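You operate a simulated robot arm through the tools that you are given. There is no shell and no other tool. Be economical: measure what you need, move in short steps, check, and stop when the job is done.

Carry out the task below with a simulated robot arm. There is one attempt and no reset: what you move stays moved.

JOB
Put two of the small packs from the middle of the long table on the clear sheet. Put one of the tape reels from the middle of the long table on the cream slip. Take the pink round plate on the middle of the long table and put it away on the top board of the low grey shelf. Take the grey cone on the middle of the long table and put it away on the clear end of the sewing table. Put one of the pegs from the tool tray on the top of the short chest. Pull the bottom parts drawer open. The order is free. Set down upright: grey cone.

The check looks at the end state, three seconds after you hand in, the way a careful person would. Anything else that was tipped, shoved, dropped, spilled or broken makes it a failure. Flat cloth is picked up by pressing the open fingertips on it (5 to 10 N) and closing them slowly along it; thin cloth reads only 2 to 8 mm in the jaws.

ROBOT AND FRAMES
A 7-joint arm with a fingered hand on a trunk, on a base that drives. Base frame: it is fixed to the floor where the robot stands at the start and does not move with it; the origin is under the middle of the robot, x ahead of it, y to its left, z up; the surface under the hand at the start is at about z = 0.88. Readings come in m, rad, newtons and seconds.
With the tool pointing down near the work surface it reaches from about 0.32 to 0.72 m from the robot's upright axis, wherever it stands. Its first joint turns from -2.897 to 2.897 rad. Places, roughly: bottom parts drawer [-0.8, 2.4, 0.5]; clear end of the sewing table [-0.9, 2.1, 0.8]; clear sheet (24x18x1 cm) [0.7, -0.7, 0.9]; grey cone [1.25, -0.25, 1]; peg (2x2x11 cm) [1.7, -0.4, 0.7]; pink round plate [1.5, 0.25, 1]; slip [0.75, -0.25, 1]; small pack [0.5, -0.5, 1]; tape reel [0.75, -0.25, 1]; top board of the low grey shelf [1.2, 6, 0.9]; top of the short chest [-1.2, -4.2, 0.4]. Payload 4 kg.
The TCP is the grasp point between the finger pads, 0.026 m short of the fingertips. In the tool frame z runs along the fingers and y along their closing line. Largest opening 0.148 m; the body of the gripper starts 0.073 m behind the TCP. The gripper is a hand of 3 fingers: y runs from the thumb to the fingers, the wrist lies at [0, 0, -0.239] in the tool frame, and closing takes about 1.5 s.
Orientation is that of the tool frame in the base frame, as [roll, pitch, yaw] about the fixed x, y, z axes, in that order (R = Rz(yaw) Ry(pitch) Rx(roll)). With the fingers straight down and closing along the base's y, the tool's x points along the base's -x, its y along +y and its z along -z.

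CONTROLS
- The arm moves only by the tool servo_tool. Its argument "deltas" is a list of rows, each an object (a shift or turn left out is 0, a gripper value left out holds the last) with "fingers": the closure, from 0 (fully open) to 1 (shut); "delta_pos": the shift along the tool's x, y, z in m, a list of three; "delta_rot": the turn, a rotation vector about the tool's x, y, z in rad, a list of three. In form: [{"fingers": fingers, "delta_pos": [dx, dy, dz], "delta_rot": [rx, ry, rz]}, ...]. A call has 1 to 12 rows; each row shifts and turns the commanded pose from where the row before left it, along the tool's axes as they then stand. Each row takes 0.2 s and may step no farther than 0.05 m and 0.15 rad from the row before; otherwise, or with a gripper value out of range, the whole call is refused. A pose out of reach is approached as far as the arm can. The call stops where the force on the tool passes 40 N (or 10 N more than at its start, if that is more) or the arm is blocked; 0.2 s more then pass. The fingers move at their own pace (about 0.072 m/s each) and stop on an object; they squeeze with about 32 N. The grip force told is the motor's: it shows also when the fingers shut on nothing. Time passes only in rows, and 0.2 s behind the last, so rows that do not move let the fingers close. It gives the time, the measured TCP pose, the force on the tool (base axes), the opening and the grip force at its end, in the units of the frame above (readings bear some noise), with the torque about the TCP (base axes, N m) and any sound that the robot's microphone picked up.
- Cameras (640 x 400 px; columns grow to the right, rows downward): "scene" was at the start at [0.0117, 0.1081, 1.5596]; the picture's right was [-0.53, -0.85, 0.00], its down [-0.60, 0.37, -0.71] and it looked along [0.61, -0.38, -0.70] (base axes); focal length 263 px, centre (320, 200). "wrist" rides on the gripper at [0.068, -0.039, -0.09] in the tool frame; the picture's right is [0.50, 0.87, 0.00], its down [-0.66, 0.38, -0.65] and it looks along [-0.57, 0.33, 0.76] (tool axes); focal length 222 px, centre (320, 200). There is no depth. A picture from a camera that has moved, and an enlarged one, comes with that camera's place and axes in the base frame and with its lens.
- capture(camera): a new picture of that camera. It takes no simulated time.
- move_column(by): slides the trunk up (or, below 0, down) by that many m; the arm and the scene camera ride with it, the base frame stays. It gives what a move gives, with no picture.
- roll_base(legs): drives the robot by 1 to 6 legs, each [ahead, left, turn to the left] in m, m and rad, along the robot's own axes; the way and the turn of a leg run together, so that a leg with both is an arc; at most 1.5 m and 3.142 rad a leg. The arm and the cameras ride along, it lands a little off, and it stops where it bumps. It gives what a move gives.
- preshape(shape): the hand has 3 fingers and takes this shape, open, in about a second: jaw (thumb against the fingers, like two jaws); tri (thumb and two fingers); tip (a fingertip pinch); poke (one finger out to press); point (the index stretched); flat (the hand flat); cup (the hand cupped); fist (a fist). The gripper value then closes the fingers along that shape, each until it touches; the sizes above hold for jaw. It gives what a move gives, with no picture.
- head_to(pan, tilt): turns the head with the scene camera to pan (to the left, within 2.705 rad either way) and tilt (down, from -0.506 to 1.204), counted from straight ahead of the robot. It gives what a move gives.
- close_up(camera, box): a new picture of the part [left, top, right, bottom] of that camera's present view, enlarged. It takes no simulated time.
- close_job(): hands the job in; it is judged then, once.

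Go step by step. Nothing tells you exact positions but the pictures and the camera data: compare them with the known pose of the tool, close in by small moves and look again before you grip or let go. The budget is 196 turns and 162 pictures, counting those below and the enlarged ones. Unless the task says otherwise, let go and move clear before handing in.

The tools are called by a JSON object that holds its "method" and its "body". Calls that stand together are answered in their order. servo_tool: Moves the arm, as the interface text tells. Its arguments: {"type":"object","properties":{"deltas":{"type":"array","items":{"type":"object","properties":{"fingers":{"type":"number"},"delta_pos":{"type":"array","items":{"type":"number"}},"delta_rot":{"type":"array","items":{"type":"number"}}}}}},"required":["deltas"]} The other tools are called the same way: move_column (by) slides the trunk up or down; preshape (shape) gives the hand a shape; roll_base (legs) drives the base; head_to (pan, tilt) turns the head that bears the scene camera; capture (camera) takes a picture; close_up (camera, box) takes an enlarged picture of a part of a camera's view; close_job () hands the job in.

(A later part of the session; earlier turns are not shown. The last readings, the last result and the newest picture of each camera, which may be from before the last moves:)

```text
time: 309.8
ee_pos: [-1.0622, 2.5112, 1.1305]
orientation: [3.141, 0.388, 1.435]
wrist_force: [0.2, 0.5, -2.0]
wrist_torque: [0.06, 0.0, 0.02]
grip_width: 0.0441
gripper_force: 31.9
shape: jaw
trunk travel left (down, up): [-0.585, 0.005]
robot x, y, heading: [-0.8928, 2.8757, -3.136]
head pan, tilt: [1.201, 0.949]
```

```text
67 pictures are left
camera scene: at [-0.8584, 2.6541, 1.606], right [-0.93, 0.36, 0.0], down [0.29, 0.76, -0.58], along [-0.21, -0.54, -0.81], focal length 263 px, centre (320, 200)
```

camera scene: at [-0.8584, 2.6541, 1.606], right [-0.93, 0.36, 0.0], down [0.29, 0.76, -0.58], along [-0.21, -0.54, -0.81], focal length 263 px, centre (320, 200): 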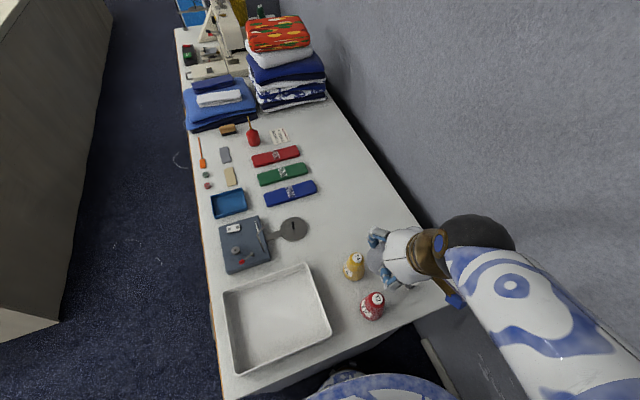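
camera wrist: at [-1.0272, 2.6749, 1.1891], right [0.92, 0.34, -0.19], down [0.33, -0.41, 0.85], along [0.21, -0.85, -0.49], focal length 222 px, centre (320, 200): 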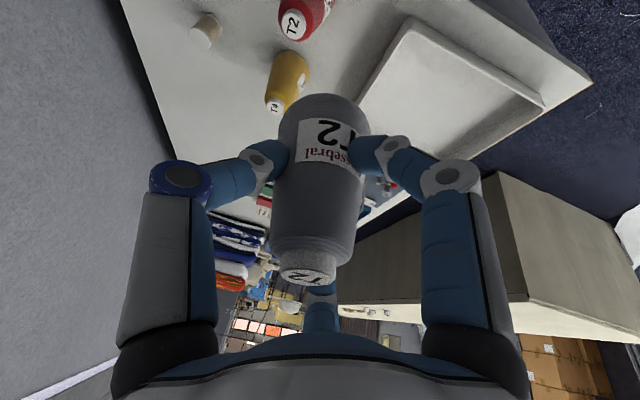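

I'll move over the spot: first outward and down while passing behind the yellow cone, then to (-1.10,2.29).

{"method": "servo_tool", "body": {"deltas": [{"delta_pos": [-0.0208, -0.0074, 0.0323]}, {"delta_pos": [-0.0208, -0.0074, 0.0323]}, {"delta_pos": [-0.0208, -0.0074, 0.0323]}, {"delta_pos": [-0.0208, -0.0074, 0.0323]}, {"delta_pos": [-0.0208, -0.0074, 0.0323]}, {"delta_pos": [-0.027, 0.0147, 0.0219]}, {"delta_pos": [-0.027, 0.0147, 0.0219]}, {}]}}

{"method": "capture", "body": {"camera": "scene"}}

{"method": "capture", "body": {"camera": "wrist"}}

```text
time: 311.6
ee_pos: [-1.0982, 2.2906, 1.0031]
orientation: [3.141, 0.389, 1.435]
wrist_force: [0.3, -0.5, -1.6]
wrist_torque: [0.04, -0.01, -0.01]
grip_width: 0.044
gripper_force: 32.2
shape: jaw
trunk travel left (down, up): [-0.585, 0.005]
robot x, y, heading: [-0.8983, 2.8731, -3.141]
head pan, tilt: [1.201, 0.949]
```

```text
66 pictures are left
camera scene: at [-0.8587, 2.6552, 1.6062], right [-0.93, 0.36, 0.0], down [0.29, 0.76, -0.58], along [-0.21, -0.54, -0.81], focal length 263 px, centre (320, 200)
```

scene: 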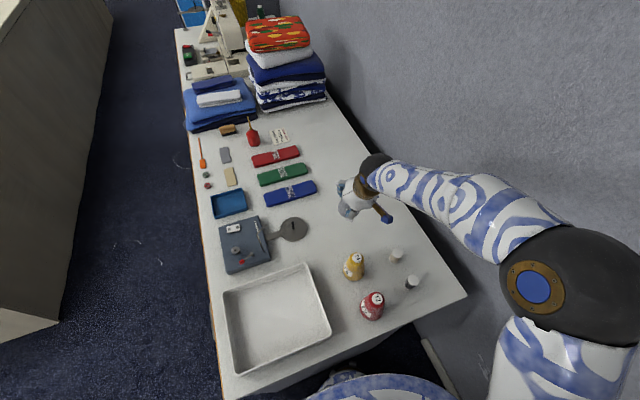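

```text
65 pictures are left
camera wrist: at [-1.1239, 2.3917, 1.0604], right [0.92, 0.34, -0.19], down [0.33, -0.41, 0.85], along [0.21, -0.85, -0.49], focal length 222 px, centre (320, 200)
```

wrist: 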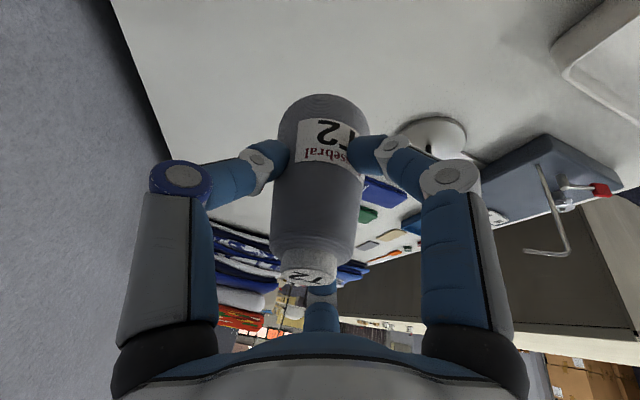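

The spot beneath is free. I'll lower straight down.

{"method": "servo_tool", "body": {"deltas": [{"delta_pos": [0.0133, 0, 0.0324]}, {"delta_pos": [0.0133, 0, 0.0324]}, {"delta_pos": [0.0114, 0, 0.0278]}, {}]}}

{"method": "capture", "body": {"camera": "wrist"}}

{"method": "close_up", "body": {"camera": "scene", "box": [270, 140, 430, 240]}}

```text
time: 312.6
ee_pos: [-1.0989, 2.2901, 0.9011]
orientation: [3.14, 0.389, 1.436]
wrist_force: [-0.1, -0.4, -1.8]
wrist_torque: [0.02, 0.0, -0.03]
grip_width: 0.0437
gripper_force: 32.0
shape: jaw
trunk travel left (down, up): [-0.585, 0.005]
robot x, y, heading: [-0.8964, 2.8718, -3.132]
head pan, tilt: [1.201, 0.949]
```

```text
64 pictures are left
camera wrist: at [-1.1249, 2.3907, 0.9596], right [0.92, 0.34, -0.19], down [0.33, -0.41, 0.85], along [0.21, -0.85, -0.49], focal length 222 px, centre (320, 200)
```

wrist: 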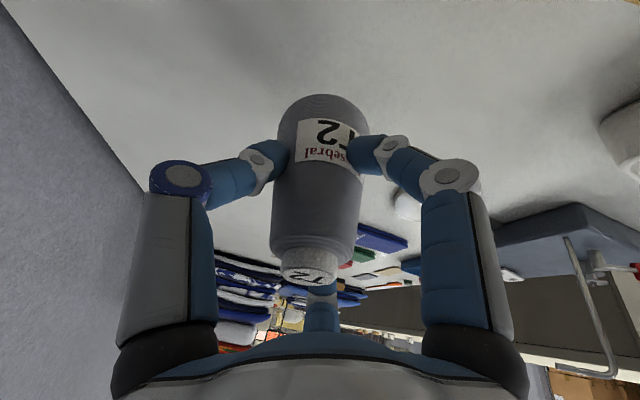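

```text
4.00 times, centred on (350, 190) of scene
camera zoom: at [-0.8587, 2.655, 1.6062], right [-0.93, 0.36, 0.0], down [0.29, 0.76, -0.58], along [-0.21, -0.54, -0.81], focal length 1052 px, centre (200, 240)
```

zoom: 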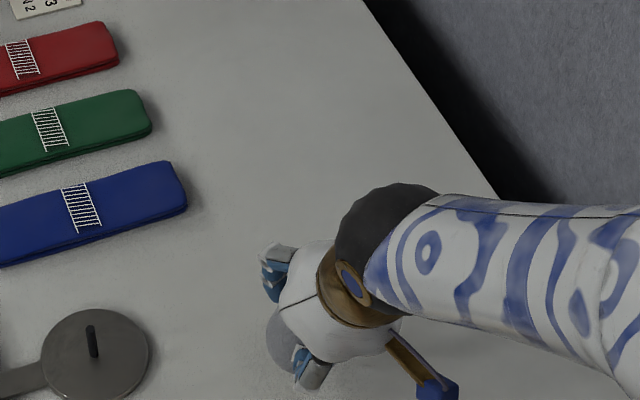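

{"method": "servo_tool", "body": {"deltas": [{"delta_pos": [0.0046, 0, 0.0111]}, {"delta_pos": [0.0023, 0, 0.0055]}, {"delta_pos": [0.0015, 0, 0.0037]}, {"delta_pos": [0.0015, 0, 0.0037]}, {}]}}

```text
time: 313.8
ee_pos: [-1.0995, 2.2917, 0.8744]
orientation: [-3.141, 0.39, 1.434]
wrist_force: [-0.2, 0.1, -1.9]
wrist_torque: [0.01, -0.01, -0.04]
grip_width: 0.0441
gripper_force: 31.7
shape: jaw
trunk travel left (down, up): [-0.585, 0.005]
robot x, y, heading: [-0.8971, 2.8731, -3.135]
head pan, tilt: [1.201, 0.949]
```

{"method": "servo_tool", "body": {"deltas": [{"delta_pos": [0.0012, 0, 0.0028]}, {"delta_pos": [0.0012, 0, 0.0028]}, {}]}}

{"method": "capture", "body": {"camera": "wrist"}}

```text
time: 314.6
ee_pos: [-1.0997, 2.2901, 0.8726]
orientation: [-3.139, 0.395, 1.438]
wrist_force: [-4.0, -3.9, 30.0]
wrist_torque: [0.09, 0.16, 0.19]
grip_width: 0.0451
gripper_force: 31.9
shape: jaw
trunk travel left (down, up): [-0.585, 0.005]
robot x, y, heading: [-0.9003, 2.873, -3.135]
head pan, tilt: [1.201, 0.949]
```

```text
62 pictures are left
camera wrist: at [-1.1251, 2.3931, 0.9294], right [0.92, 0.34, -0.19], down [0.33, -0.4, 0.86], along [0.21, -0.85, -0.48], focal length 222 px, centre (320, 200)
```

wrist: 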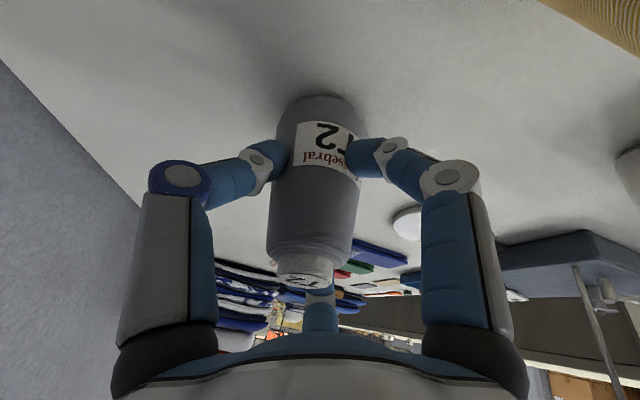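

Contact. I'll ease off, release, and back away along the tool axis.

{"method": "servo_tool", "body": {"deltas": [{"delta_pos": [-0.0012, 0, -0.0028]}, {"fingers": 0.5}, {}, {}, {}, {"fingers": 0.3}, {}]}}

{"method": "capture", "body": {"camera": "wrist"}}

```text
time: 316.2
ee_pos: [-1.0994, 2.2922, 0.8721]
orientation: [3.141, 0.39, 1.435]
wrist_force: [-0.3, 0.4, -0.7]
wrist_torque: [0.01, -0.02, 0.01]
grip_width: 0.1034
gripper_force: 0.0
shape: jaw
trunk travel left (down, up): [-0.585, 0.005]
robot x, y, heading: [-0.8958, 2.8738, -3.135]
head pan, tilt: [1.201, 0.949]
```

```text
61 pictures are left
camera wrist: at [-1.1251, 2.3932, 0.9302], right [0.92, 0.34, -0.19], down [0.33, -0.41, 0.85], along [0.21, -0.85, -0.49], focal length 222 px, centre (320, 200)
```

wrist: 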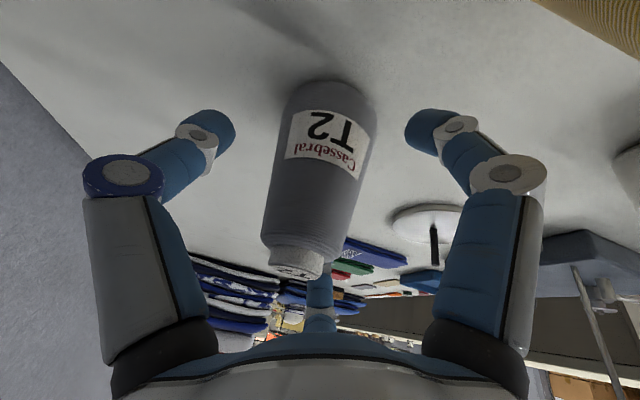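

The cone stands upright by itself. I'll back the hand away.

{"method": "servo_tool", "body": {"deltas": [{"delta_pos": [0, 0, -0.04]}, {"delta_pos": [0, 0, -0.045]}, {"delta_pos": [0, 0, -0.045]}, {"delta_pos": [0, 0, -0.045]}, {"delta_pos": [0, 0, -0.045]}, {"delta_pos": [0, 0, -0.04]}, {}]}}

{"method": "capture", "body": {"camera": "scene"}}

```text
time: 317.8
ee_pos: [-1.0873, 2.3902, 1.1112]
orientation: [-3.14, 0.389, 1.436]
wrist_force: [0.5, 0.1, 0.2]
wrist_torque: [-0.03, -0.02, -0.02]
grip_width: 0.1032
gripper_force: 0.1
shape: jaw
trunk travel left (down, up): [-0.585, 0.005]
robot x, y, heading: [-0.8973, 2.8741, -3.136]
head pan, tilt: [1.201, 0.949]
```

```text
60 pictures are left
camera scene: at [-0.8586, 2.6553, 1.6062], right [-0.93, 0.36, 0.0], down [0.29, 0.76, -0.58], along [-0.21, -0.54, -0.81], focal length 263 px, centre (320, 200)
```

scene: 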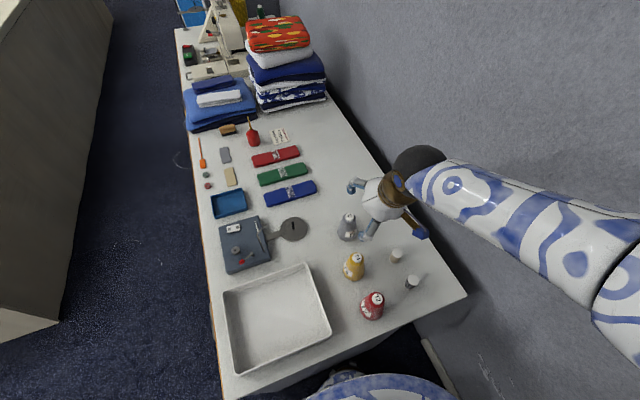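

The grey cone stands upright beside the other cones. Now the bottom drawer: its handle is about (-0.59, 2.39, 0.54). I'll move the base out and in front of it.

{"method": "roll_base", "body": {"legs": [[0, -0.16, 0], [-0.93, 0, 0], [0, 0.6, 0]]}}

{"method": "servo_tool", "body": {"deltas": [{"delta_pos": [-0.003, -0.045, 0.001], "delta_rot": [0.0455, 0, 0.111], "fingers": 0}, {"delta_pos": [0.0, -0.044, 0], "delta_rot": [0.0455, 0, 0.111]}, {"delta_pos": [0.0, -0.044, 0], "delta_rot": [0.0455, 0, 0.111]}, {"delta_pos": [0.0, -0.044, 0], "delta_rot": [0.0455, 0, 0.111]}, {"delta_pos": [0.0, -0.043, 0], "delta_rot": [0.0455, 0, 0.111]}, {"delta_pos": [0.003, -0.042, -0.001], "delta_rot": [0.0455, 0, 0.111]}, {"delta_pos": [0.003, -0.042, -0.001], "delta_rot": [0.0455, 0, 0.111]}, {"delta_pos": [0.003, -0.042, -0.001], "delta_rot": [0.0455, 0, 0.111]}, {"delta_pos": [0.003, -0.042, -0.001], "delta_rot": [0.0455, 0, 0.111]}, {"delta_pos": [0.003, -0.042, -0.001], "delta_rot": [0.0455, 0, 0.111]}, {"delta_pos": [0.003, -0.042, -0.001], "delta_rot": [0.0455, 0, 0.111]}, {"delta_pos": [0.003, -0.042, -0.001], "delta_rot": [0.0455, 0, 0.111]}]}}

{"method": "head_to", "body": {"pan": 0.0, "tilt": 0.9}}

{"method": "capture", "body": {"camera": "scene"}}

```text
time: 326.6
ee_pos: [-0.1854, 1.9421, 1.1113]
orientation: [3.14, 0.389, 1.413]
wrist_force: [0.5, 0.6, -0.4]
wrist_torque: [-0.02, -0.06, -0.01]
grip_width: 0.1032
gripper_force: 0.0
shape: jaw
trunk travel left (down, up): [-0.585, 0.005]
robot x, y, heading: [0.0154, 2.4215, 3.124]
head pan, tilt: [1.201, 0.949]
```

```text
time: 329.2
ee_pos: [-0.4898, 2.2928, 1.1091]
orientation: [3.141, 0.39, -0.028]
wrist_force: [-0.6, 0.3, 0.7]
wrist_torque: [0.0, 0.0, 0.02]
grip_width: 0.1479
gripper_force: 0.1
shape: jaw
trunk travel left (down, up): [-0.585, 0.005]
robot x, y, heading: [0.0174, 2.4245, 3.124]
head pan, tilt: [1.201, 0.949]
```

```text
time: 330.6
ee_pos: [-0.4903, 2.2923, 1.1095]
orientation: [-3.138, 0.39, -0.027]
wrist_force: [1.1, 0.3, 0.4]
wrist_torque: [0.0, -0.03, 0.01]
grip_width: 0.1481
gripper_force: 0.0
shape: jaw
trunk travel left (down, up): [-0.585, 0.005]
robot x, y, heading: [0.0165, 2.4203, 3.13]
head pan, tilt: [0.0, 0.901]
```

```text
59 pictures are left
camera scene: at [0.001, 2.272, 1.6099], right [0.02, 1.0, 0.0], down [0.78, -0.01, -0.62], along [-0.62, 0.01, -0.78], focal length 263 px, centre (320, 200)
```

scene: 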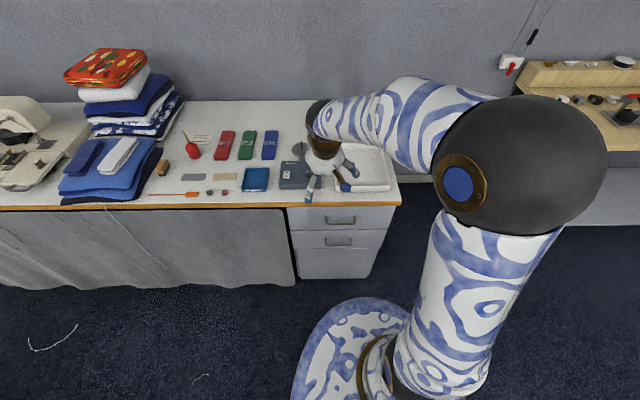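

{"method": "close_up", "body": {"camera": "scene", "box": [270, 190, 430, 290]}}

```text
4.00 times, centred on (350, 240) of scene
camera zoom: at [0.001, 2.272, 1.6099], right [0.02, 1.0, 0.0], down [0.78, -0.01, -0.62], along [-0.62, 0.01, -0.78], focal length 1052 px, centre (200, 40)
```

zoom: 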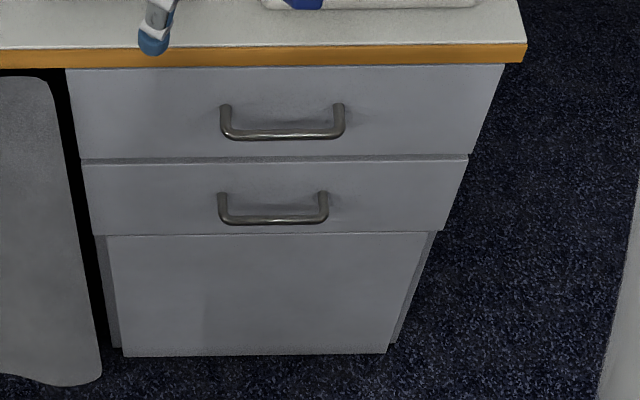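

The bar is at about (-0.605, 2.368, 0.504). I'll back up 0.1 m, lower the trunk, and swing the hand to horizontal.

{"method": "roll_base", "body": {"legs": [[-0.1, 0, 0]]}}

{"method": "move_column", "body": {"by": -0.25}}

{"method": "servo_tool", "body": {"deltas": [{"delta_pos": [-0.0063, -0.01, 0.0242], "delta_rot": [0, -0.148, 0]}, {"delta_pos": [-0.0027, -0.01, 0.0249], "delta_rot": [0, -0.148, 0]}, {"delta_pos": [0.0011, -0.01, 0.025], "delta_rot": [0, -0.148, 0]}, {"delta_pos": [0.0047, -0.01, 0.0245], "delta_rot": [0, -0.148, 0]}, {"delta_pos": [0.0083, -0.01, 0.0236], "delta_rot": [0, -0.148, 0]}, {"delta_pos": [0.0117, -0.01, 0.0221], "delta_rot": [0, -0.148, 0]}, {"delta_pos": [0.0148, -0.008, 0.0202], "delta_rot": [0, -0.148, 0]}, {"delta_pos": [0.0176, -0.008, 0.0178], "delta_rot": [0, -0.145, 0]}, {}]}}

{"method": "capture", "body": {"camera": "scene"}}

{"method": "capture", "body": {"camera": "wrist"}}

```text
time: 331.8
ee_pos: [-0.3859, 2.2905, 1.1113]
orientation: [3.14, 0.391, -0.028]
wrist_force: [0.5, 0.9, 0.3]
wrist_torque: [0.0, -0.01, 0.01]
grip_width: 0.148
gripper_force: 0.0
shape: jaw
trunk travel left (down, up): [-0.585, 0.005]
robot x, y, heading: [0.1188, 2.4209, 3.125]
head pan, tilt: [0.0, 0.901]
```

```text
time: 334.4
ee_pos: [-0.3862, 2.2903, 0.8602]
orientation: [3.141, 0.388, -0.029]
wrist_force: [-1.4, -0.2, 0.6]
wrist_torque: [0.0, -0.03, 0.02]
grip_width: 0.148
gripper_force: 0.1
shape: jaw
trunk travel left (down, up): [-0.335, 0.255]
robot x, y, heading: [0.1184, 2.4224, 3.127]
head pan, tilt: [0.0, 0.901]
```

```text
time: 336.4
ee_pos: [-0.4935, 2.3741, 0.7019]
orientation: [-2.787, 1.516, 0.311]
wrist_force: [-0.3, -0.3, -0.3]
wrist_torque: [-0.01, 0.04, -0.01]
grip_width: 0.1478
gripper_force: 0.0
shape: jaw
out of reach, approached as far as the arm can: row 3
trunk travel left (down, up): [-0.335, 0.255]
robot x, y, heading: [0.1159, 2.4221, 3.122]
head pan, tilt: [0.0, 0.901]
```

```text
57 pictures are left
camera scene: at [0.1038, 2.2704, 1.3599], right [0.02, 1.0, 0.0], down [0.78, -0.01, -0.62], along [-0.62, 0.01, -0.78], focal length 263 px, centre (320, 200)
```

scene: 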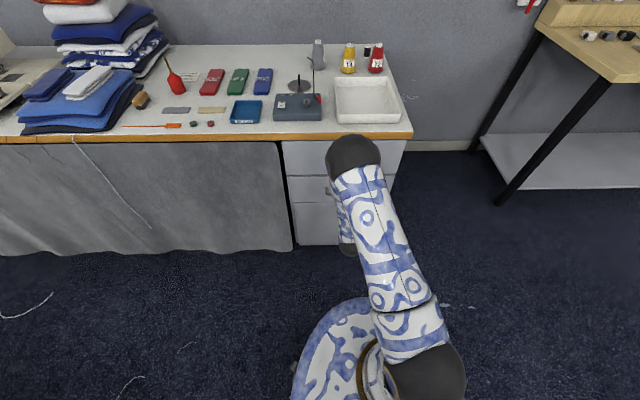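

```text
56 pictures are left
camera wrist: at [-0.398, 2.4109, 0.6403], right [-0.01, -0.86, -0.52], down [0.6, -0.42, 0.68], along [-0.8, -0.3, 0.52], focal length 222 px, centre (320, 200)
```

wrist: 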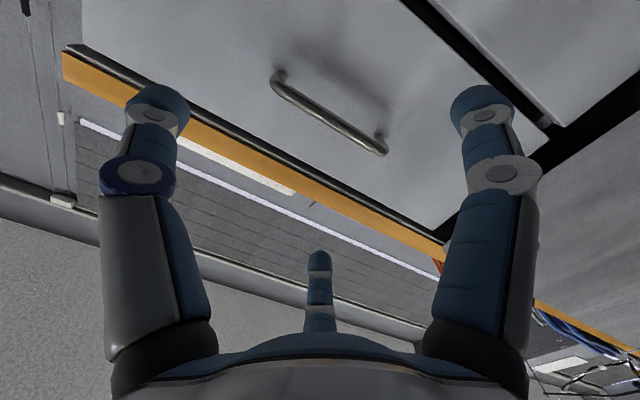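

The hand is horizontal. Next I'll rotate it about its axis so the fingers close vertically.

{"method": "servo_tool", "body": {"deltas": [{"delta_rot": [0, 0, 0.143]}, {"delta_rot": [0, 0, 0.143]}, {"delta_rot": [0, 0, 0.143]}, {"delta_rot": [0, 0, 0.143]}, {"delta_rot": [0, 0, 0.143]}, {"delta_rot": [0, 0, 0.143]}, {"delta_rot": [0, 0, 0.143]}, {"delta_rot": [0, 0, 0.143]}, {"delta_rot": [0, 0, 0.143]}, {"delta_rot": [0, 0, 0.143]}, {"delta_rot": [0, 0, 0.141]}, {}]}}

{"method": "capture", "body": {"camera": "wrist"}}

```text
time: 339.0
ee_pos: [-0.492, 2.3434, 0.7088]
orientation: [1.626, 0.025, -1.629]
wrist_force: [-1.2, -0.2, 0.2]
wrist_torque: [-0.04, 0.01, -0.04]
grip_width: 0.1479
gripper_force: 0.2
shape: jaw
out of reach, approached as far as the arm can: row 10, 11
trunk travel left (down, up): [-0.335, 0.255]
robot x, y, heading: [0.1195, 2.4218, 3.121]
head pan, tilt: [0.0, 0.901]
```

```text
55 pictures are left
camera wrist: at [-0.4037, 2.2724, 0.6728], right [-0.08, -0.52, 0.85], down [0.67, 0.61, 0.43], along [-0.74, 0.6, 0.3], focal length 222 px, centre (320, 200)
```

wrist: 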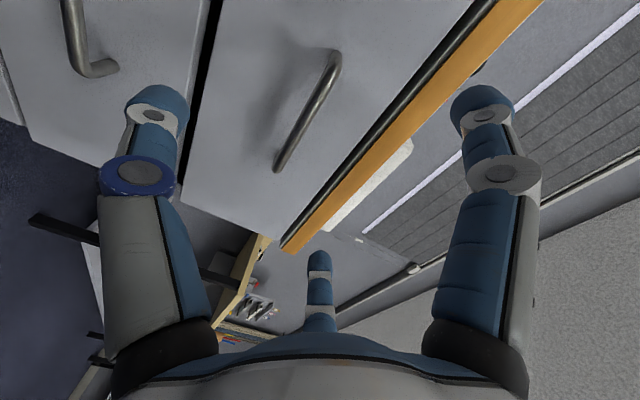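

I'll lower the trunk 0.205 m to bring the hand level with the handle.

{"method": "move_column", "body": {"by": -0.205}}

{"method": "servo_tool", "body": {"deltas": [{"delta_pos": [-0.025, 0, 0]}, {}]}}

{"method": "capture", "body": {"camera": "wrist"}}

{"method": "capture", "body": {"camera": "scene"}}

```text
time: 341.2
ee_pos: [-0.4925, 2.3451, 0.503]
orientation: [1.626, 0.027, -1.632]
wrist_force: [-0.7, 0.5, -0.1]
wrist_torque: [0.04, 0.01, 0.01]
grip_width: 0.148
gripper_force: 0.0
shape: jaw
trunk travel left (down, up): [-0.13, 0.46]
robot x, y, heading: [0.1186, 2.4202, 3.125]
head pan, tilt: [0.0, 0.901]
```

```text
time: 341.8
ee_pos: [-0.4878, 2.3529, 0.5077]
orientation: [1.627, 0.028, -1.641]
wrist_force: [-0.4, -0.4, 0.8]
wrist_torque: [-0.01, 0.03, 0.02]
grip_width: 0.1479
gripper_force: 0.0
shape: jaw
out of reach, approached as far as the arm can: row 1
trunk travel left (down, up): [-0.13, 0.46]
robot x, y, heading: [0.1183, 2.4193, 3.127]
head pan, tilt: [0.0, 0.901]
```

```text
54 pictures are left
camera wrist: at [-0.4012, 2.2804, 0.4719], right [-0.09, -0.52, 0.85], down [0.68, 0.6, 0.43], along [-0.73, 0.61, 0.3], focal length 222 px, centre (320, 200)
```

wrist: 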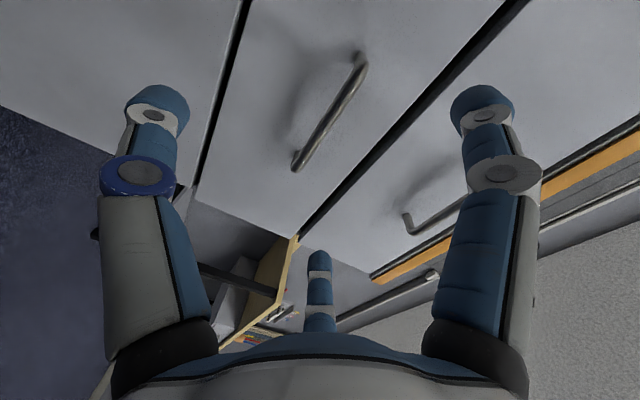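

```text
53 pictures are left
camera scene: at [0.104, 2.2704, 1.1549], right [0.02, 1.0, 0.0], down [0.78, -0.01, -0.62], along [-0.62, 0.01, -0.78], focal length 263 px, centre (320, 200)
```

scene: 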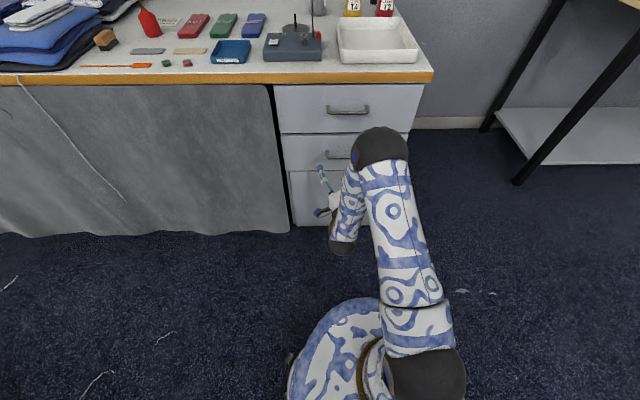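

The handle is at y≈2.355, z≈0.506, aligned with the hand. I'll advance.

{"method": "servo_tool", "body": {"deltas": [{"delta_pos": [0, 0.002, 0.04]}, {"delta_pos": [0, 0.002, 0.04]}, {"delta_pos": [0, 0.001, 0.029]}, {}]}}

{"method": "capture", "body": {"camera": "wrist"}}

```text
time: 342.8
ee_pos: [-0.5963, 2.3485, 0.5075]
orientation: [1.627, 0.026, -1.638]
wrist_force: [0.0, 0.5, 0.0]
wrist_torque: [-0.02, 0.01, 0.01]
grip_width: 0.1479
gripper_force: 0.1
shape: jaw
out of reach, approached as far as the arm can: row 1, 3
trunk travel left (down, up): [-0.13, 0.46]
robot x, y, heading: [0.1199, 2.4233, 3.122]
head pan, tilt: [0.0, 0.901]
```

```text
52 pictures are left
camera wrist: at [-0.5095, 2.2763, 0.4724], right [-0.08, -0.52, 0.85], down [0.67, 0.6, 0.43], along [-0.73, 0.61, 0.3], focal length 222 px, centre (320, 200)
```

wrist: 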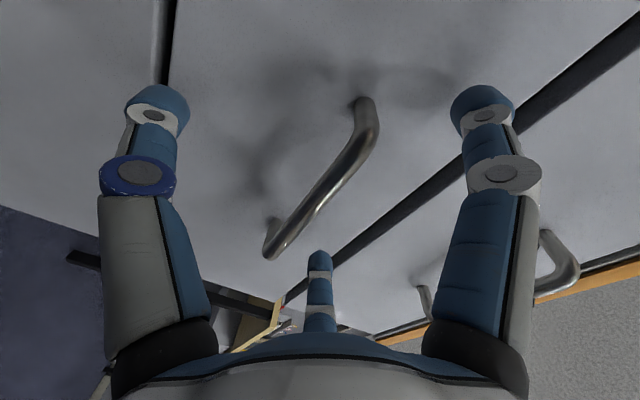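

The bar runs right through the grasp point. I'll close.

{"method": "servo_tool", "body": {"deltas": [{"fingers": 1}, {}, {}, {}, {}, {}, {}, {}, {}]}}

{"method": "capture", "body": {"camera": "wrist"}}

```text
time: 344.8
ee_pos: [-0.5963, 2.35, 0.5084]
orientation: [1.626, 0.028, -1.642]
wrist_force: [-7.1, 2.7, 0.6]
wrist_torque: [0.0, -0.01, 0.0]
grip_width: 0.0018
gripper_force: 32.2
shape: jaw
trunk travel left (down, up): [-0.13, 0.46]
robot x, y, heading: [0.1172, 2.4201, 3.126]
head pan, tilt: [0.0, 0.901]
```

```text
51 pictures are left
camera wrist: at [-0.5096, 2.2765, 0.4724], right [-0.08, -0.52, 0.85], down [0.67, 0.6, 0.43], along [-0.73, 0.61, 0.3], focal length 222 px, centre (320, 200)
```

wrist: 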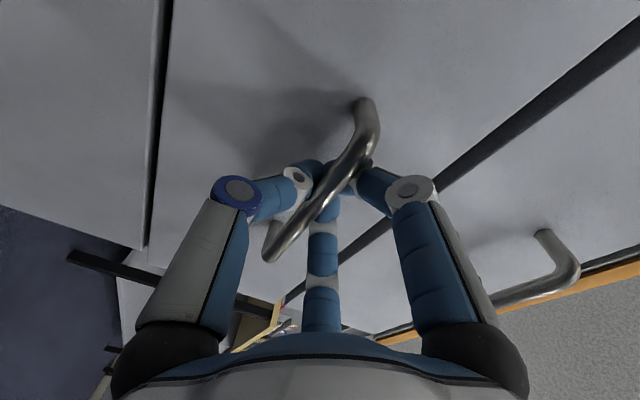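

The fingers hook around the bar. I'll pull by driving back.

{"method": "roll_base", "body": {"legs": [[-0.1, 0, 0]]}}

{"method": "capture", "body": {"camera": "scene"}}

```text
time: 345.9
ee_pos: [-0.4927, 2.347, 0.508]
orientation: [1.627, 0.026, -1.641]
wrist_force: [-0.5, 0.7, -0.6]
wrist_torque: [-0.03, 0.02, 0.03]
grip_width: 0.0013
gripper_force: 31.9
shape: jaw
trunk travel left (down, up): [-0.13, 0.46]
robot x, y, heading: [0.2246, 2.4211, 3.126]
head pan, tilt: [0.0, 0.901]
```

```text
50 pictures are left
camera scene: at [0.2077, 2.2686, 1.1549], right [0.02, 1.0, 0.0], down [0.78, -0.01, -0.62], along [-0.62, 0.01, -0.78], focal length 263 px, centre (320, 200)
```

scene: 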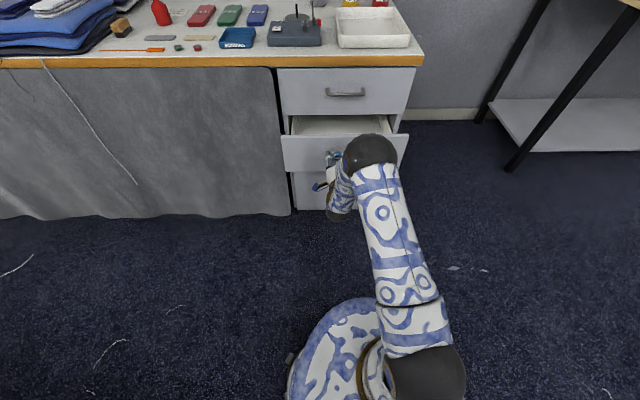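

The drawer is sliding out. I'll pull 0.13 m more.

{"method": "roll_base", "body": {"legs": [[-0.13, 0, 0]]}}

{"method": "capture", "body": {"camera": "scene"}}

```text
time: 347.2
ee_pos: [-0.3651, 2.3453, 0.5077]
orientation: [1.627, 0.03, -1.641]
wrist_force: [0.2, 0.0, -0.7]
wrist_torque: [0.01, -0.01, 0.05]
grip_width: 0.0013
gripper_force: 32.0
shape: jaw
trunk travel left (down, up): [-0.13, 0.46]
robot x, y, heading: [0.3499, 2.4154, 3.124]
head pan, tilt: [0.0, 0.901]
```

```text
49 pictures are left
camera scene: at [0.3355, 2.2663, 1.1549], right [0.02, 1.0, 0.0], down [0.78, -0.01, -0.62], along [-0.62, 0.01, -0.78], focal length 263 px, centre (320, 200)
```

scene: 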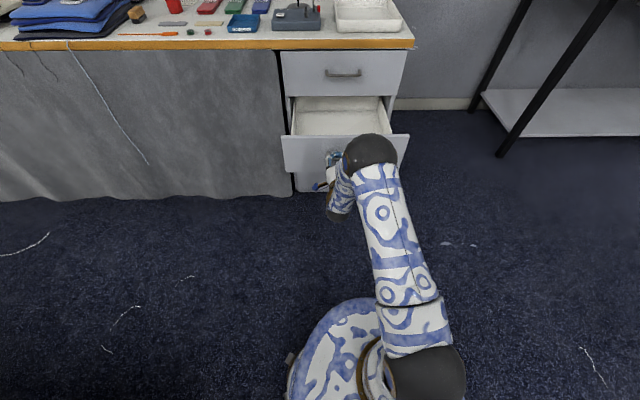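

The drawer is about 0.23 m open. I'll release and back away.

{"method": "servo_tool", "body": {"deltas": [{"fingers": 0}, {}, {}, {}, {}, {}, {}, {}]}}

{"method": "roll_base", "body": {"legs": [[-0.2, 0, 0]]}}

{"method": "capture", "body": {"camera": "scene"}}

```text
time: 349.0
ee_pos: [-0.3659, 2.3457, 0.5085]
orientation: [1.626, 0.028, -1.641]
wrist_force: [-0.6, -0.7, -0.1]
wrist_torque: [0.03, 0.04, -0.02]
grip_width: 0.1479
gripper_force: 0.1
shape: jaw
trunk travel left (down, up): [-0.13, 0.46]
robot x, y, heading: [0.3498, 2.4169, 3.124]
head pan, tilt: [0.0, 0.901]
```

```text
time: 350.6
ee_pos: [-0.1636, 2.3419, 0.5072]
orientation: [1.627, 0.027, -1.64]
wrist_force: [0.2, 0.5, 0.7]
wrist_torque: [-0.01, 0.02, 0.01]
grip_width: 0.1479
gripper_force: 0.1
shape: jaw
trunk travel left (down, up): [-0.13, 0.46]
robot x, y, heading: [0.5564, 2.414, 3.119]
head pan, tilt: [0.0, 0.901]
```

```text
48 pictures are left
camera scene: at [0.5369, 2.2625, 1.1549], right [0.02, 1.0, 0.0], down [0.78, -0.01, -0.62], along [-0.62, 0.01, -0.78], focal length 263 px, centre (320, 200)
```

scene: 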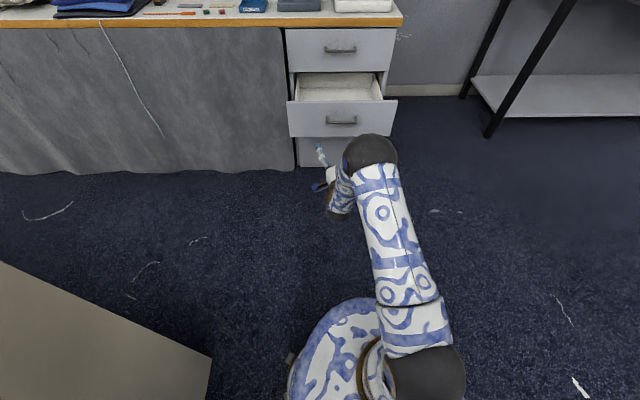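

The drawer stays open. Now the peg: I'll raise the trunk, return the hand to pointing down, and drive back to the far side.

{"method": "move_column", "body": {"by": 0.455}}

{"method": "servo_tool", "body": {"deltas": [{"delta_rot": [0, 0, -0.143]}, {"delta_rot": [0, 0, -0.143]}, {"delta_rot": [0, 0, -0.143]}, {"delta_rot": [0, 0, -0.143]}, {"delta_rot": [0, 0, -0.143]}, {"delta_rot": [0, 0, -0.143]}, {"delta_rot": [0, 0, -0.143]}, {"delta_rot": [0, 0, -0.143]}, {"delta_rot": [0, 0, -0.143]}, {"delta_rot": [0, 0, -0.143]}, {"delta_rot": [0, 0, -0.141]}]}}

{"method": "servo_tool", "body": {"deltas": [{"delta_rot": [0, 0.145, 0]}, {"delta_rot": [0, 0.145, 0]}, {"delta_rot": [0, 0.145, 0]}, {"delta_rot": [0, 0.145, 0]}, {"delta_rot": [0, 0.145, 0]}, {"delta_rot": [0, 0.145, 0]}, {"delta_rot": [0, 0.145, 0]}, {"delta_rot": [0, 0.145, 0]}, {"delta_rot": [0, 0.145, 0]}, {"delta_rot": [0, 0.145, 0]}, {"delta_rot": [0, 0.12, 0]}]}}

{"method": "roll_base", "body": {"legs": [[0, -0.66, 0], [0, 0, 0.02], [-1.1, 0, 0], [-1.12, 0, 0]]}}

```text
refused: 0.455 is not a number from -0.4 to 0.4
```

```text
time: 353.0
ee_pos: [-0.1641, 2.3407, 0.509]
orientation: [-2.651, 1.506, 0.42]
wrist_force: [-0.2, -0.1, 0.9]
wrist_torque: [0.0, -0.01, 0.0]
grip_width: 0.1476
gripper_force: 0.1
shape: jaw
trunk travel left (down, up): [-0.13, 0.46]
robot x, y, heading: [0.5528, 2.4204, 3.123]
head pan, tilt: [0.0, 0.901]
```

```text
time: 355.4
ee_pos: [-0.1473, 2.3453, 0.5065]
orientation: [-3.112, -0.058, -0.073]
wrist_force: [-0.5, -0.3, 0.3]
wrist_torque: [-0.03, -0.01, 0.01]
grip_width: 0.1481
gripper_force: 0.0
shape: jaw
out of reach, approached as far as the arm can: row 11
trunk travel left (down, up): [-0.13, 0.46]
robot x, y, heading: [0.5495, 2.4165, 3.124]
head pan, tilt: [0.0, 0.901]
```

```text
time: 369.8
ee_pos: [2.0543, 2.9649, 0.5059]
orientation: [-3.113, -0.054, -0.069]
wrist_force: [-1.2, 0.4, -0.1]
wrist_torque: [0.01, -0.01, -0.02]
grip_width: 0.1484
gripper_force: 0.0
shape: jaw
trunk travel left (down, up): [-0.13, 0.46]
robot x, y, heading: [2.7584, 3.0369, 3.124]
head pan, tilt: [0.0, 0.901]
```

The column step was capped, so I'll raise it in two moves now and retract the arm before strafing.

{"method": "move_column", "body": {"by": 0.4}}

{"method": "move_column", "body": {"by": 0.055}}

{"method": "servo_tool", "body": {"deltas": [{"delta_pos": [0.0, 0, -0.045], "delta_rot": [0.0, 0.054, 0]}, {"delta_pos": [0.04, 0, -0.025]}, {"delta_pos": [0.04, 0, -0.025]}, {"delta_pos": [0.04, 0, -0.025]}, {"delta_pos": [0.04, 0, -0.025]}, {"delta_pos": [0.04, 0, -0.025]}, {"delta_pos": [0.04, 0, 0]}, {"delta_pos": [0.03, 0, 0]}]}}

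{"method": "roll_base", "body": {"legs": [[0, 1.45, 0], [0, 1.45, 0], [0, 0.4, 0]]}}

{"method": "head_to", "body": {"pan": 0.0, "tilt": 0.85}}

{"method": "capture", "body": {"camera": "scene"}}

```text
time: 373.6
ee_pos: [2.0542, 2.9676, 0.9068]
orientation: [-3.114, -0.056, -0.071]
wrist_force: [-0.2, -0.2, -0.3]
wrist_torque: [-0.01, 0.03, -0.03]
grip_width: 0.1479
gripper_force: 0.1
shape: jaw
trunk travel left (down, up): [-0.53, 0.06]
robot x, y, heading: [2.7568, 3.034, 3.124]
head pan, tilt: [0.0, 0.901]
```

```text
time: 374.6
ee_pos: [2.055, 2.9661, 0.9615]
orientation: [-3.114, -0.056, -0.069]
wrist_force: [0.2, -0.5, -0.5]
wrist_torque: [0.0, -0.01, 0.01]
grip_width: 0.1482
gripper_force: 0.1
shape: jaw
trunk travel left (down, up): [-0.585, 0.005]
robot x, y, heading: [2.7549, 3.0363, 3.125]
head pan, tilt: [0.0, 0.901]
```

```text
time: 376.4
ee_pos: [2.3238, 2.949, 1.1467]
orientation: [-3.113, -0.11, -0.073]
wrist_force: [0.2, -0.7, -1.5]
wrist_torque: [-0.03, 0.03, 0.01]
grip_width: 0.148
gripper_force: 0.0
shape: jaw
out of reach, approached as far as the arm can: row 1
trunk travel left (down, up): [-0.585, 0.005]
robot x, y, heading: [2.757, 3.0357, 3.122]
head pan, tilt: [0.0, 0.901]
```

```text
time: 392.5
ee_pos: [2.3533, -0.3709, 1.1462]
orientation: [-3.113, -0.109, -0.03]
wrist_force: [-0.7, -1.2, -0.4]
wrist_torque: [0.02, -0.01, 0.02]
grip_width: 0.1481
gripper_force: 0.1
shape: jaw
trunk travel left (down, up): [-0.585, 0.005]
robot x, y, heading: [2.7813, -0.2643, -3.119]
head pan, tilt: [0.0, 0.901]
```

```text
time: 393.1
ee_pos: [2.3557, -0.3717, 1.1472]
orientation: [-3.114, -0.108, -0.029]
wrist_force: [-0.3, 0.3, 0.5]
wrist_torque: [0.0, 0.01, 0.01]
grip_width: 0.1477
gripper_force: 0.1
shape: jaw
trunk travel left (down, up): [-0.585, 0.005]
robot x, y, heading: [2.7831, -0.2661, -3.118]
head pan, tilt: [0.0, 0.85]
```

```text
47 pictures are left
camera scene: at [2.7706, -0.4166, 1.6138], right [-0.03, 1.0, 0.0], down [0.75, 0.02, -0.66], along [-0.66, -0.02, -0.75], focal length 263 px, centre (320, 200)
```

scene: 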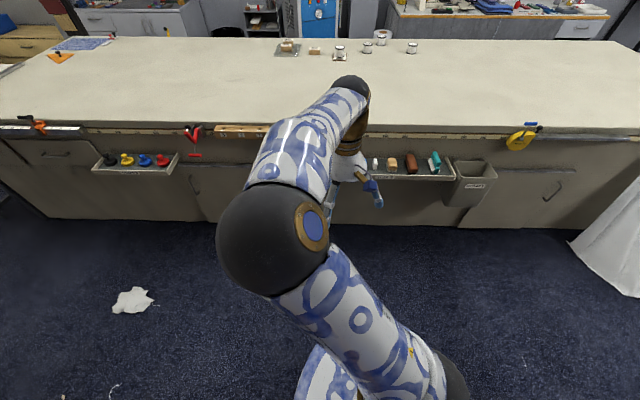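

The peg block should be at about (1.70,-0.40). I'll level the tool, then drive in front of it and look with the wrist camera.

{"method": "servo_tool", "body": {"deltas": [{"delta_rot": [-0.028, -0.108, 0]}, {}]}}

{"method": "roll_base", "body": {"legs": [[0, 0.165, 0], [0.5, 0, -0.02]]}}

{"method": "capture", "body": {"camera": "wrist"}}

{"method": "capture", "body": {"camera": "scene"}}

```text
time: 393.7
ee_pos: [2.3539, -0.3707, 1.1471]
orientation: [3.141, 0.0, -0.03]
wrist_force: [0.2, -0.7, 0.5]
wrist_torque: [0.01, 0.03, -0.02]
grip_width: 0.148
gripper_force: 0.1
shape: jaw
trunk travel left (down, up): [-0.585, 0.005]
robot x, y, heading: [2.7812, -0.2674, -3.119]
head pan, tilt: [0.0, 0.85]
```

```text
time: 397.7
ee_pos: [1.851, -0.5314, 1.1457]
orientation: [3.141, -0.002, -0.05]
wrist_force: [1.0, -0.1, -0.7]
wrist_torque: [-0.04, 0.03, 0.01]
grip_width: 0.1481
gripper_force: 0.0
shape: jaw
trunk travel left (down, up): [-0.585, 0.005]
robot x, y, heading: [2.2811, -0.4352, -3.137]
head pan, tilt: [0.0, 0.85]
```

```text
46 pictures are left
camera wrist: at [1.9204, -0.4963, 1.2365], right [0.45, -0.89, 0.0], down [-0.67, -0.34, 0.65], along [-0.58, -0.3, -0.76], focal length 222 px, centre (320, 200)
```

wrist: 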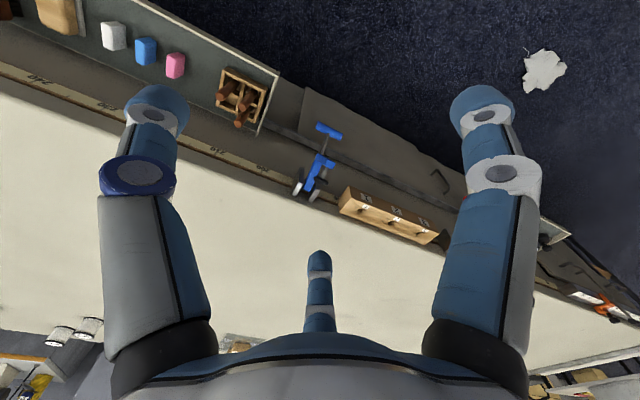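

```text
45 pictures are left
camera scene: at [2.2662, -0.5878, 1.6138], right [0.0, 1.0, 0.0], down [0.75, 0.0, -0.66], along [-0.66, 0.0, -0.75], focal length 263 px, centre (320, 200)
```

scene: 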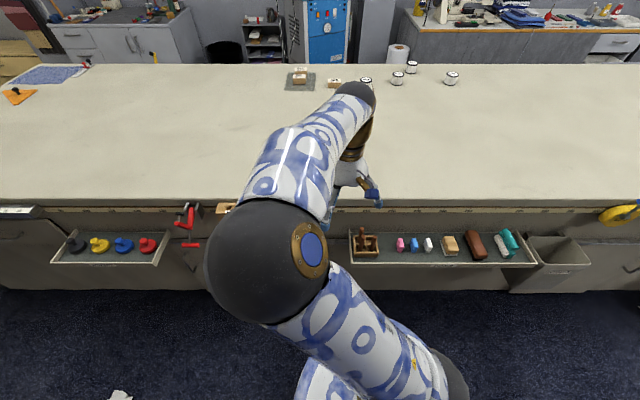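

{"method": "close_up", "body": {"camera": "wrist", "box": [190, 50, 302, 120]}}

{"method": "close_up", "body": {"camera": "scene", "box": [320, 200, 448, 280]}}

```text
5.71 times, centred on (246, 85) of wrist
camera zoom: at [1.9204, -0.4963, 1.2365], right [0.45, -0.89, 0.0], down [-0.67, -0.34, 0.65], along [-0.58, -0.3, -0.76], focal length 1269 px, centre (743, 857)
```

zoom: 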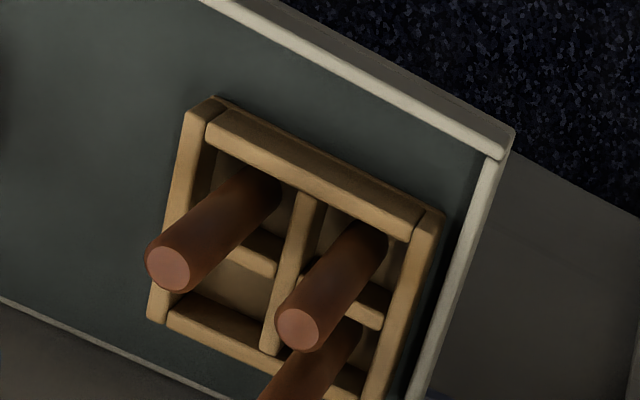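

```text
5.00 times, centred on (384, 240) of scene
camera zoom: at [2.2662, -0.5878, 1.6138], right [0.0, 1.0, 0.0], down [0.75, 0.0, -0.66], along [-0.66, 0.0, -0.75], focal length 1314 px, centre (0, 0)
```

zoom: 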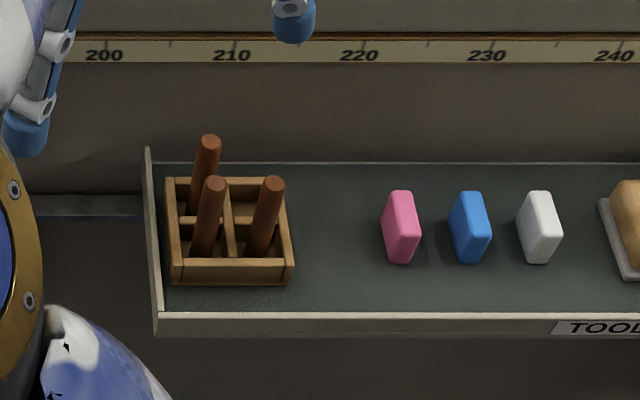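

The rack holds three round pegs standing about 11 cm tall, tops near z 0.80. I'll take the front-left one at (1.730,-0.434), closing diagonally so the fingers fall in free space. I'll move above it and rotate.

{"method": "servo_tool", "body": {"deltas": [{"delta_pos": [-0.0314, -0.0227, 0], "delta_rot": [0, 0, 0], "fingers": 0.6}, {"delta_pos": [-0.0314, -0.0227, 0]}, {"delta_pos": [-0.0314, -0.0227, 0]}, {"delta_pos": [-0.0314, -0.0227, 0]}, {"delta_pos": [0, 0, 0.04], "delta_rot": [0, 0, -0.139]}, {"delta_pos": [0, 0, 0.04], "delta_rot": [0, 0, -0.139]}, {"delta_pos": [0, 0, 0.04], "delta_rot": [0, 0, -0.139]}, {"delta_pos": [0, 0, 0.04], "delta_rot": [0, 0, -0.139]}, {"delta_pos": [0, 0, 0.04], "delta_rot": [0, 0, -0.139]}, {"delta_pos": [0, 0, 0.04], "delta_rot": [0, 0, -0.139]}, {}]}}

{"method": "capture", "body": {"camera": "wrist"}}

{"method": "close_up", "body": {"camera": "scene", "box": [300, 170, 460, 270]}}

```text
time: 400.1
ee_pos: [1.7294, -0.4348, 0.9054]
orientation: [3.14, -0.002, 0.783]
wrist_force: [-0.1, -0.5, 0.9]
wrist_torque: [-0.02, 0.0, 0.04]
grip_width: 0.0593
gripper_force: 0.1
shape: jaw
trunk travel left (down, up): [-0.585, 0.005]
robot x, y, heading: [2.2852, -0.4364, -3.139]
head pan, tilt: [0.0, 0.85]
```

```text
42 pictures are left
camera wrist: at [1.7492, -0.3602, 0.9958], right [0.97, -0.26, 0.0], down [-0.2, -0.73, 0.65], along [-0.17, -0.63, -0.76], focal length 222 px, centre (320, 200)
```

wrist: 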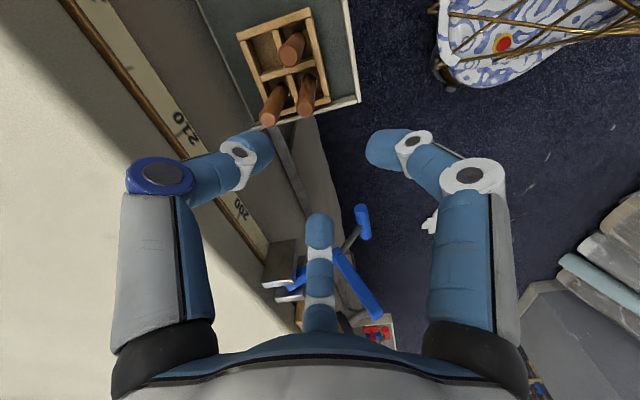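

```text
4.00 times, centred on (380, 220) of scene
camera zoom: at [2.2665, -0.5877, 1.6138], right [0.0, 1.0, 0.0], down [0.75, 0.0, -0.66], along [-0.66, 0.0, -0.75], focal length 1052 px, centre (80, 120)
```

zoom: 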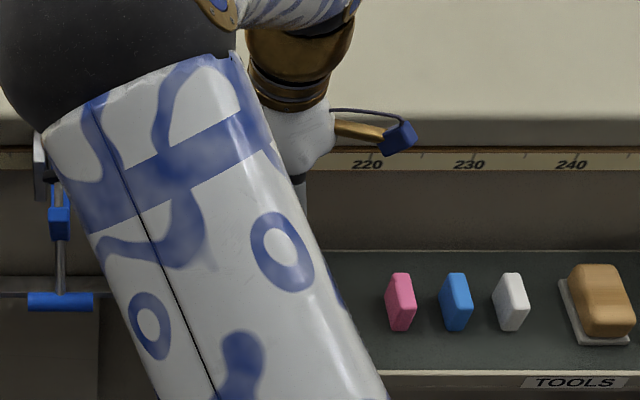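

{"method": "close_up", "body": {"camera": "wrist", "box": [222, 10, 350, 90]}}

{"method": "close_up", "body": {"camera": "wrist", "box": [222, 60, 350, 140]}}

```text
5.00 times, centred on (286, 50) of wrist
camera zoom: at [1.7492, -0.3602, 0.9958], right [0.97, -0.26, 0.0], down [-0.2, -0.73, 0.65], along [-0.17, -0.63, -0.76], focal length 1111 px, centre (490, 950)
```

zoom: 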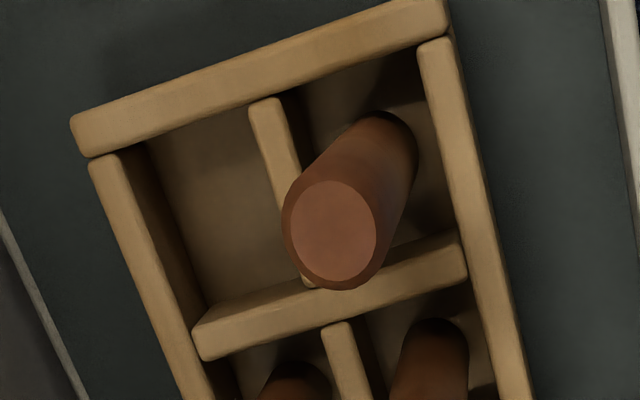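

```text
5.00 times, centred on (286, 100) of wrist
camera zoom: at [1.7492, -0.3602, 0.9958], right [0.97, -0.26, 0.0], down [-0.2, -0.73, 0.65], along [-0.17, -0.63, -0.76], focal length 1111 px, centre (490, 700)
```

zoom: 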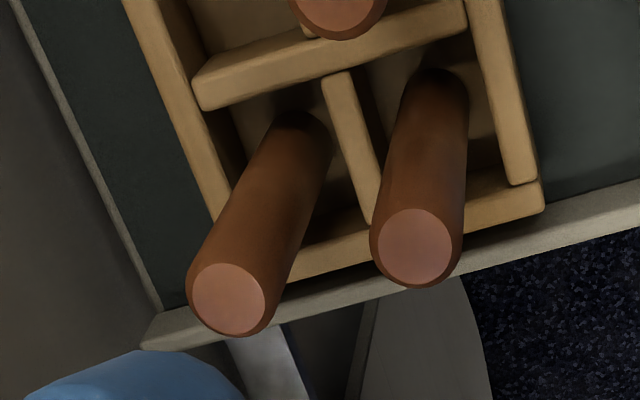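

The front-left peg is at (1.720,-0.4205). I'll correct, descend to just above the peg tops, and check.

{"method": "servo_tool", "body": {"deltas": [{"delta_pos": [0.0032, -0.017, 0], "fingers": 0.66}, {"delta_pos": [0, 0, 0.035]}, {"delta_pos": [0, 0, 0.033]}, {}]}}

{"method": "capture", "body": {"camera": "wrist"}}

```text
time: 401.1
ee_pos: [1.7184, -0.4218, 0.8364]
orientation: [3.141, -0.001, 0.783]
wrist_force: [0.4, -0.9, -1.0]
wrist_torque: [0.01, 0.01, 0.0]
grip_width: 0.0508
gripper_force: 0.0
shape: jaw
trunk travel left (down, up): [-0.585, 0.005]
robot x, y, heading: [2.2819, -0.4375, -3.146]
head pan, tilt: [0.0, 0.85]
```

```text
38 pictures are left
camera wrist: at [1.739, -0.3461, 0.9273], right [0.97, -0.26, 0.0], down [-0.2, -0.73, 0.65], along [-0.17, -0.63, -0.76], focal length 222 px, centre (320, 200)
```

wrist: 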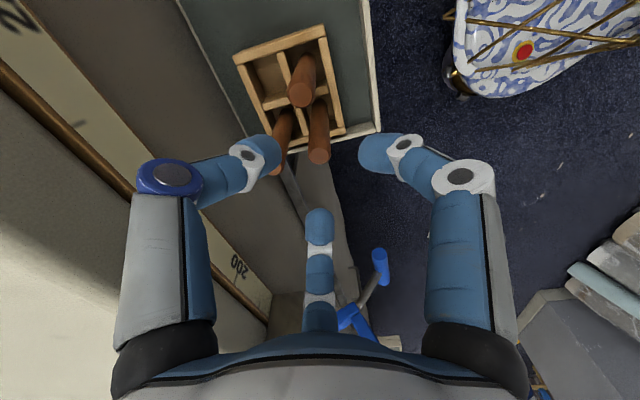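

Aligned: the peg top projects right at the grasp point. I'll descend slowly.

{"method": "servo_tool", "body": {"deltas": [{"delta_pos": [0.003, -0.0014, 0.015]}, {"delta_pos": [0, 0, 0.012]}, {"delta_pos": [0, 0, 0.012]}, {"delta_pos": [0, 0, 0.012]}, {}]}}

{"method": "capture", "body": {"camera": "wrist"}}

```text
time: 402.3
ee_pos: [1.7213, -0.4164, 0.787]
orientation: [-3.141, 0.0, 0.783]
wrist_force: [-0.1, -0.3, -0.5]
wrist_torque: [0.03, -0.03, 0.0]
grip_width: 0.0509
gripper_force: 0.0
shape: jaw
trunk travel left (down, up): [-0.585, 0.005]
robot x, y, heading: [2.2799, -0.4389, -3.138]
head pan, tilt: [0.0, 0.85]
```

```text
37 pictures are left
camera wrist: at [1.741, -0.3422, 0.8771], right [0.97, -0.26, 0.0], down [-0.2, -0.73, 0.65], along [-0.17, -0.63, -0.76], focal length 222 px, centre (320, 200)
```

wrist: 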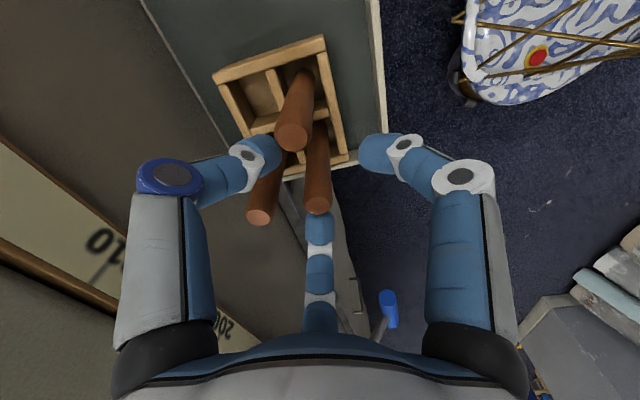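

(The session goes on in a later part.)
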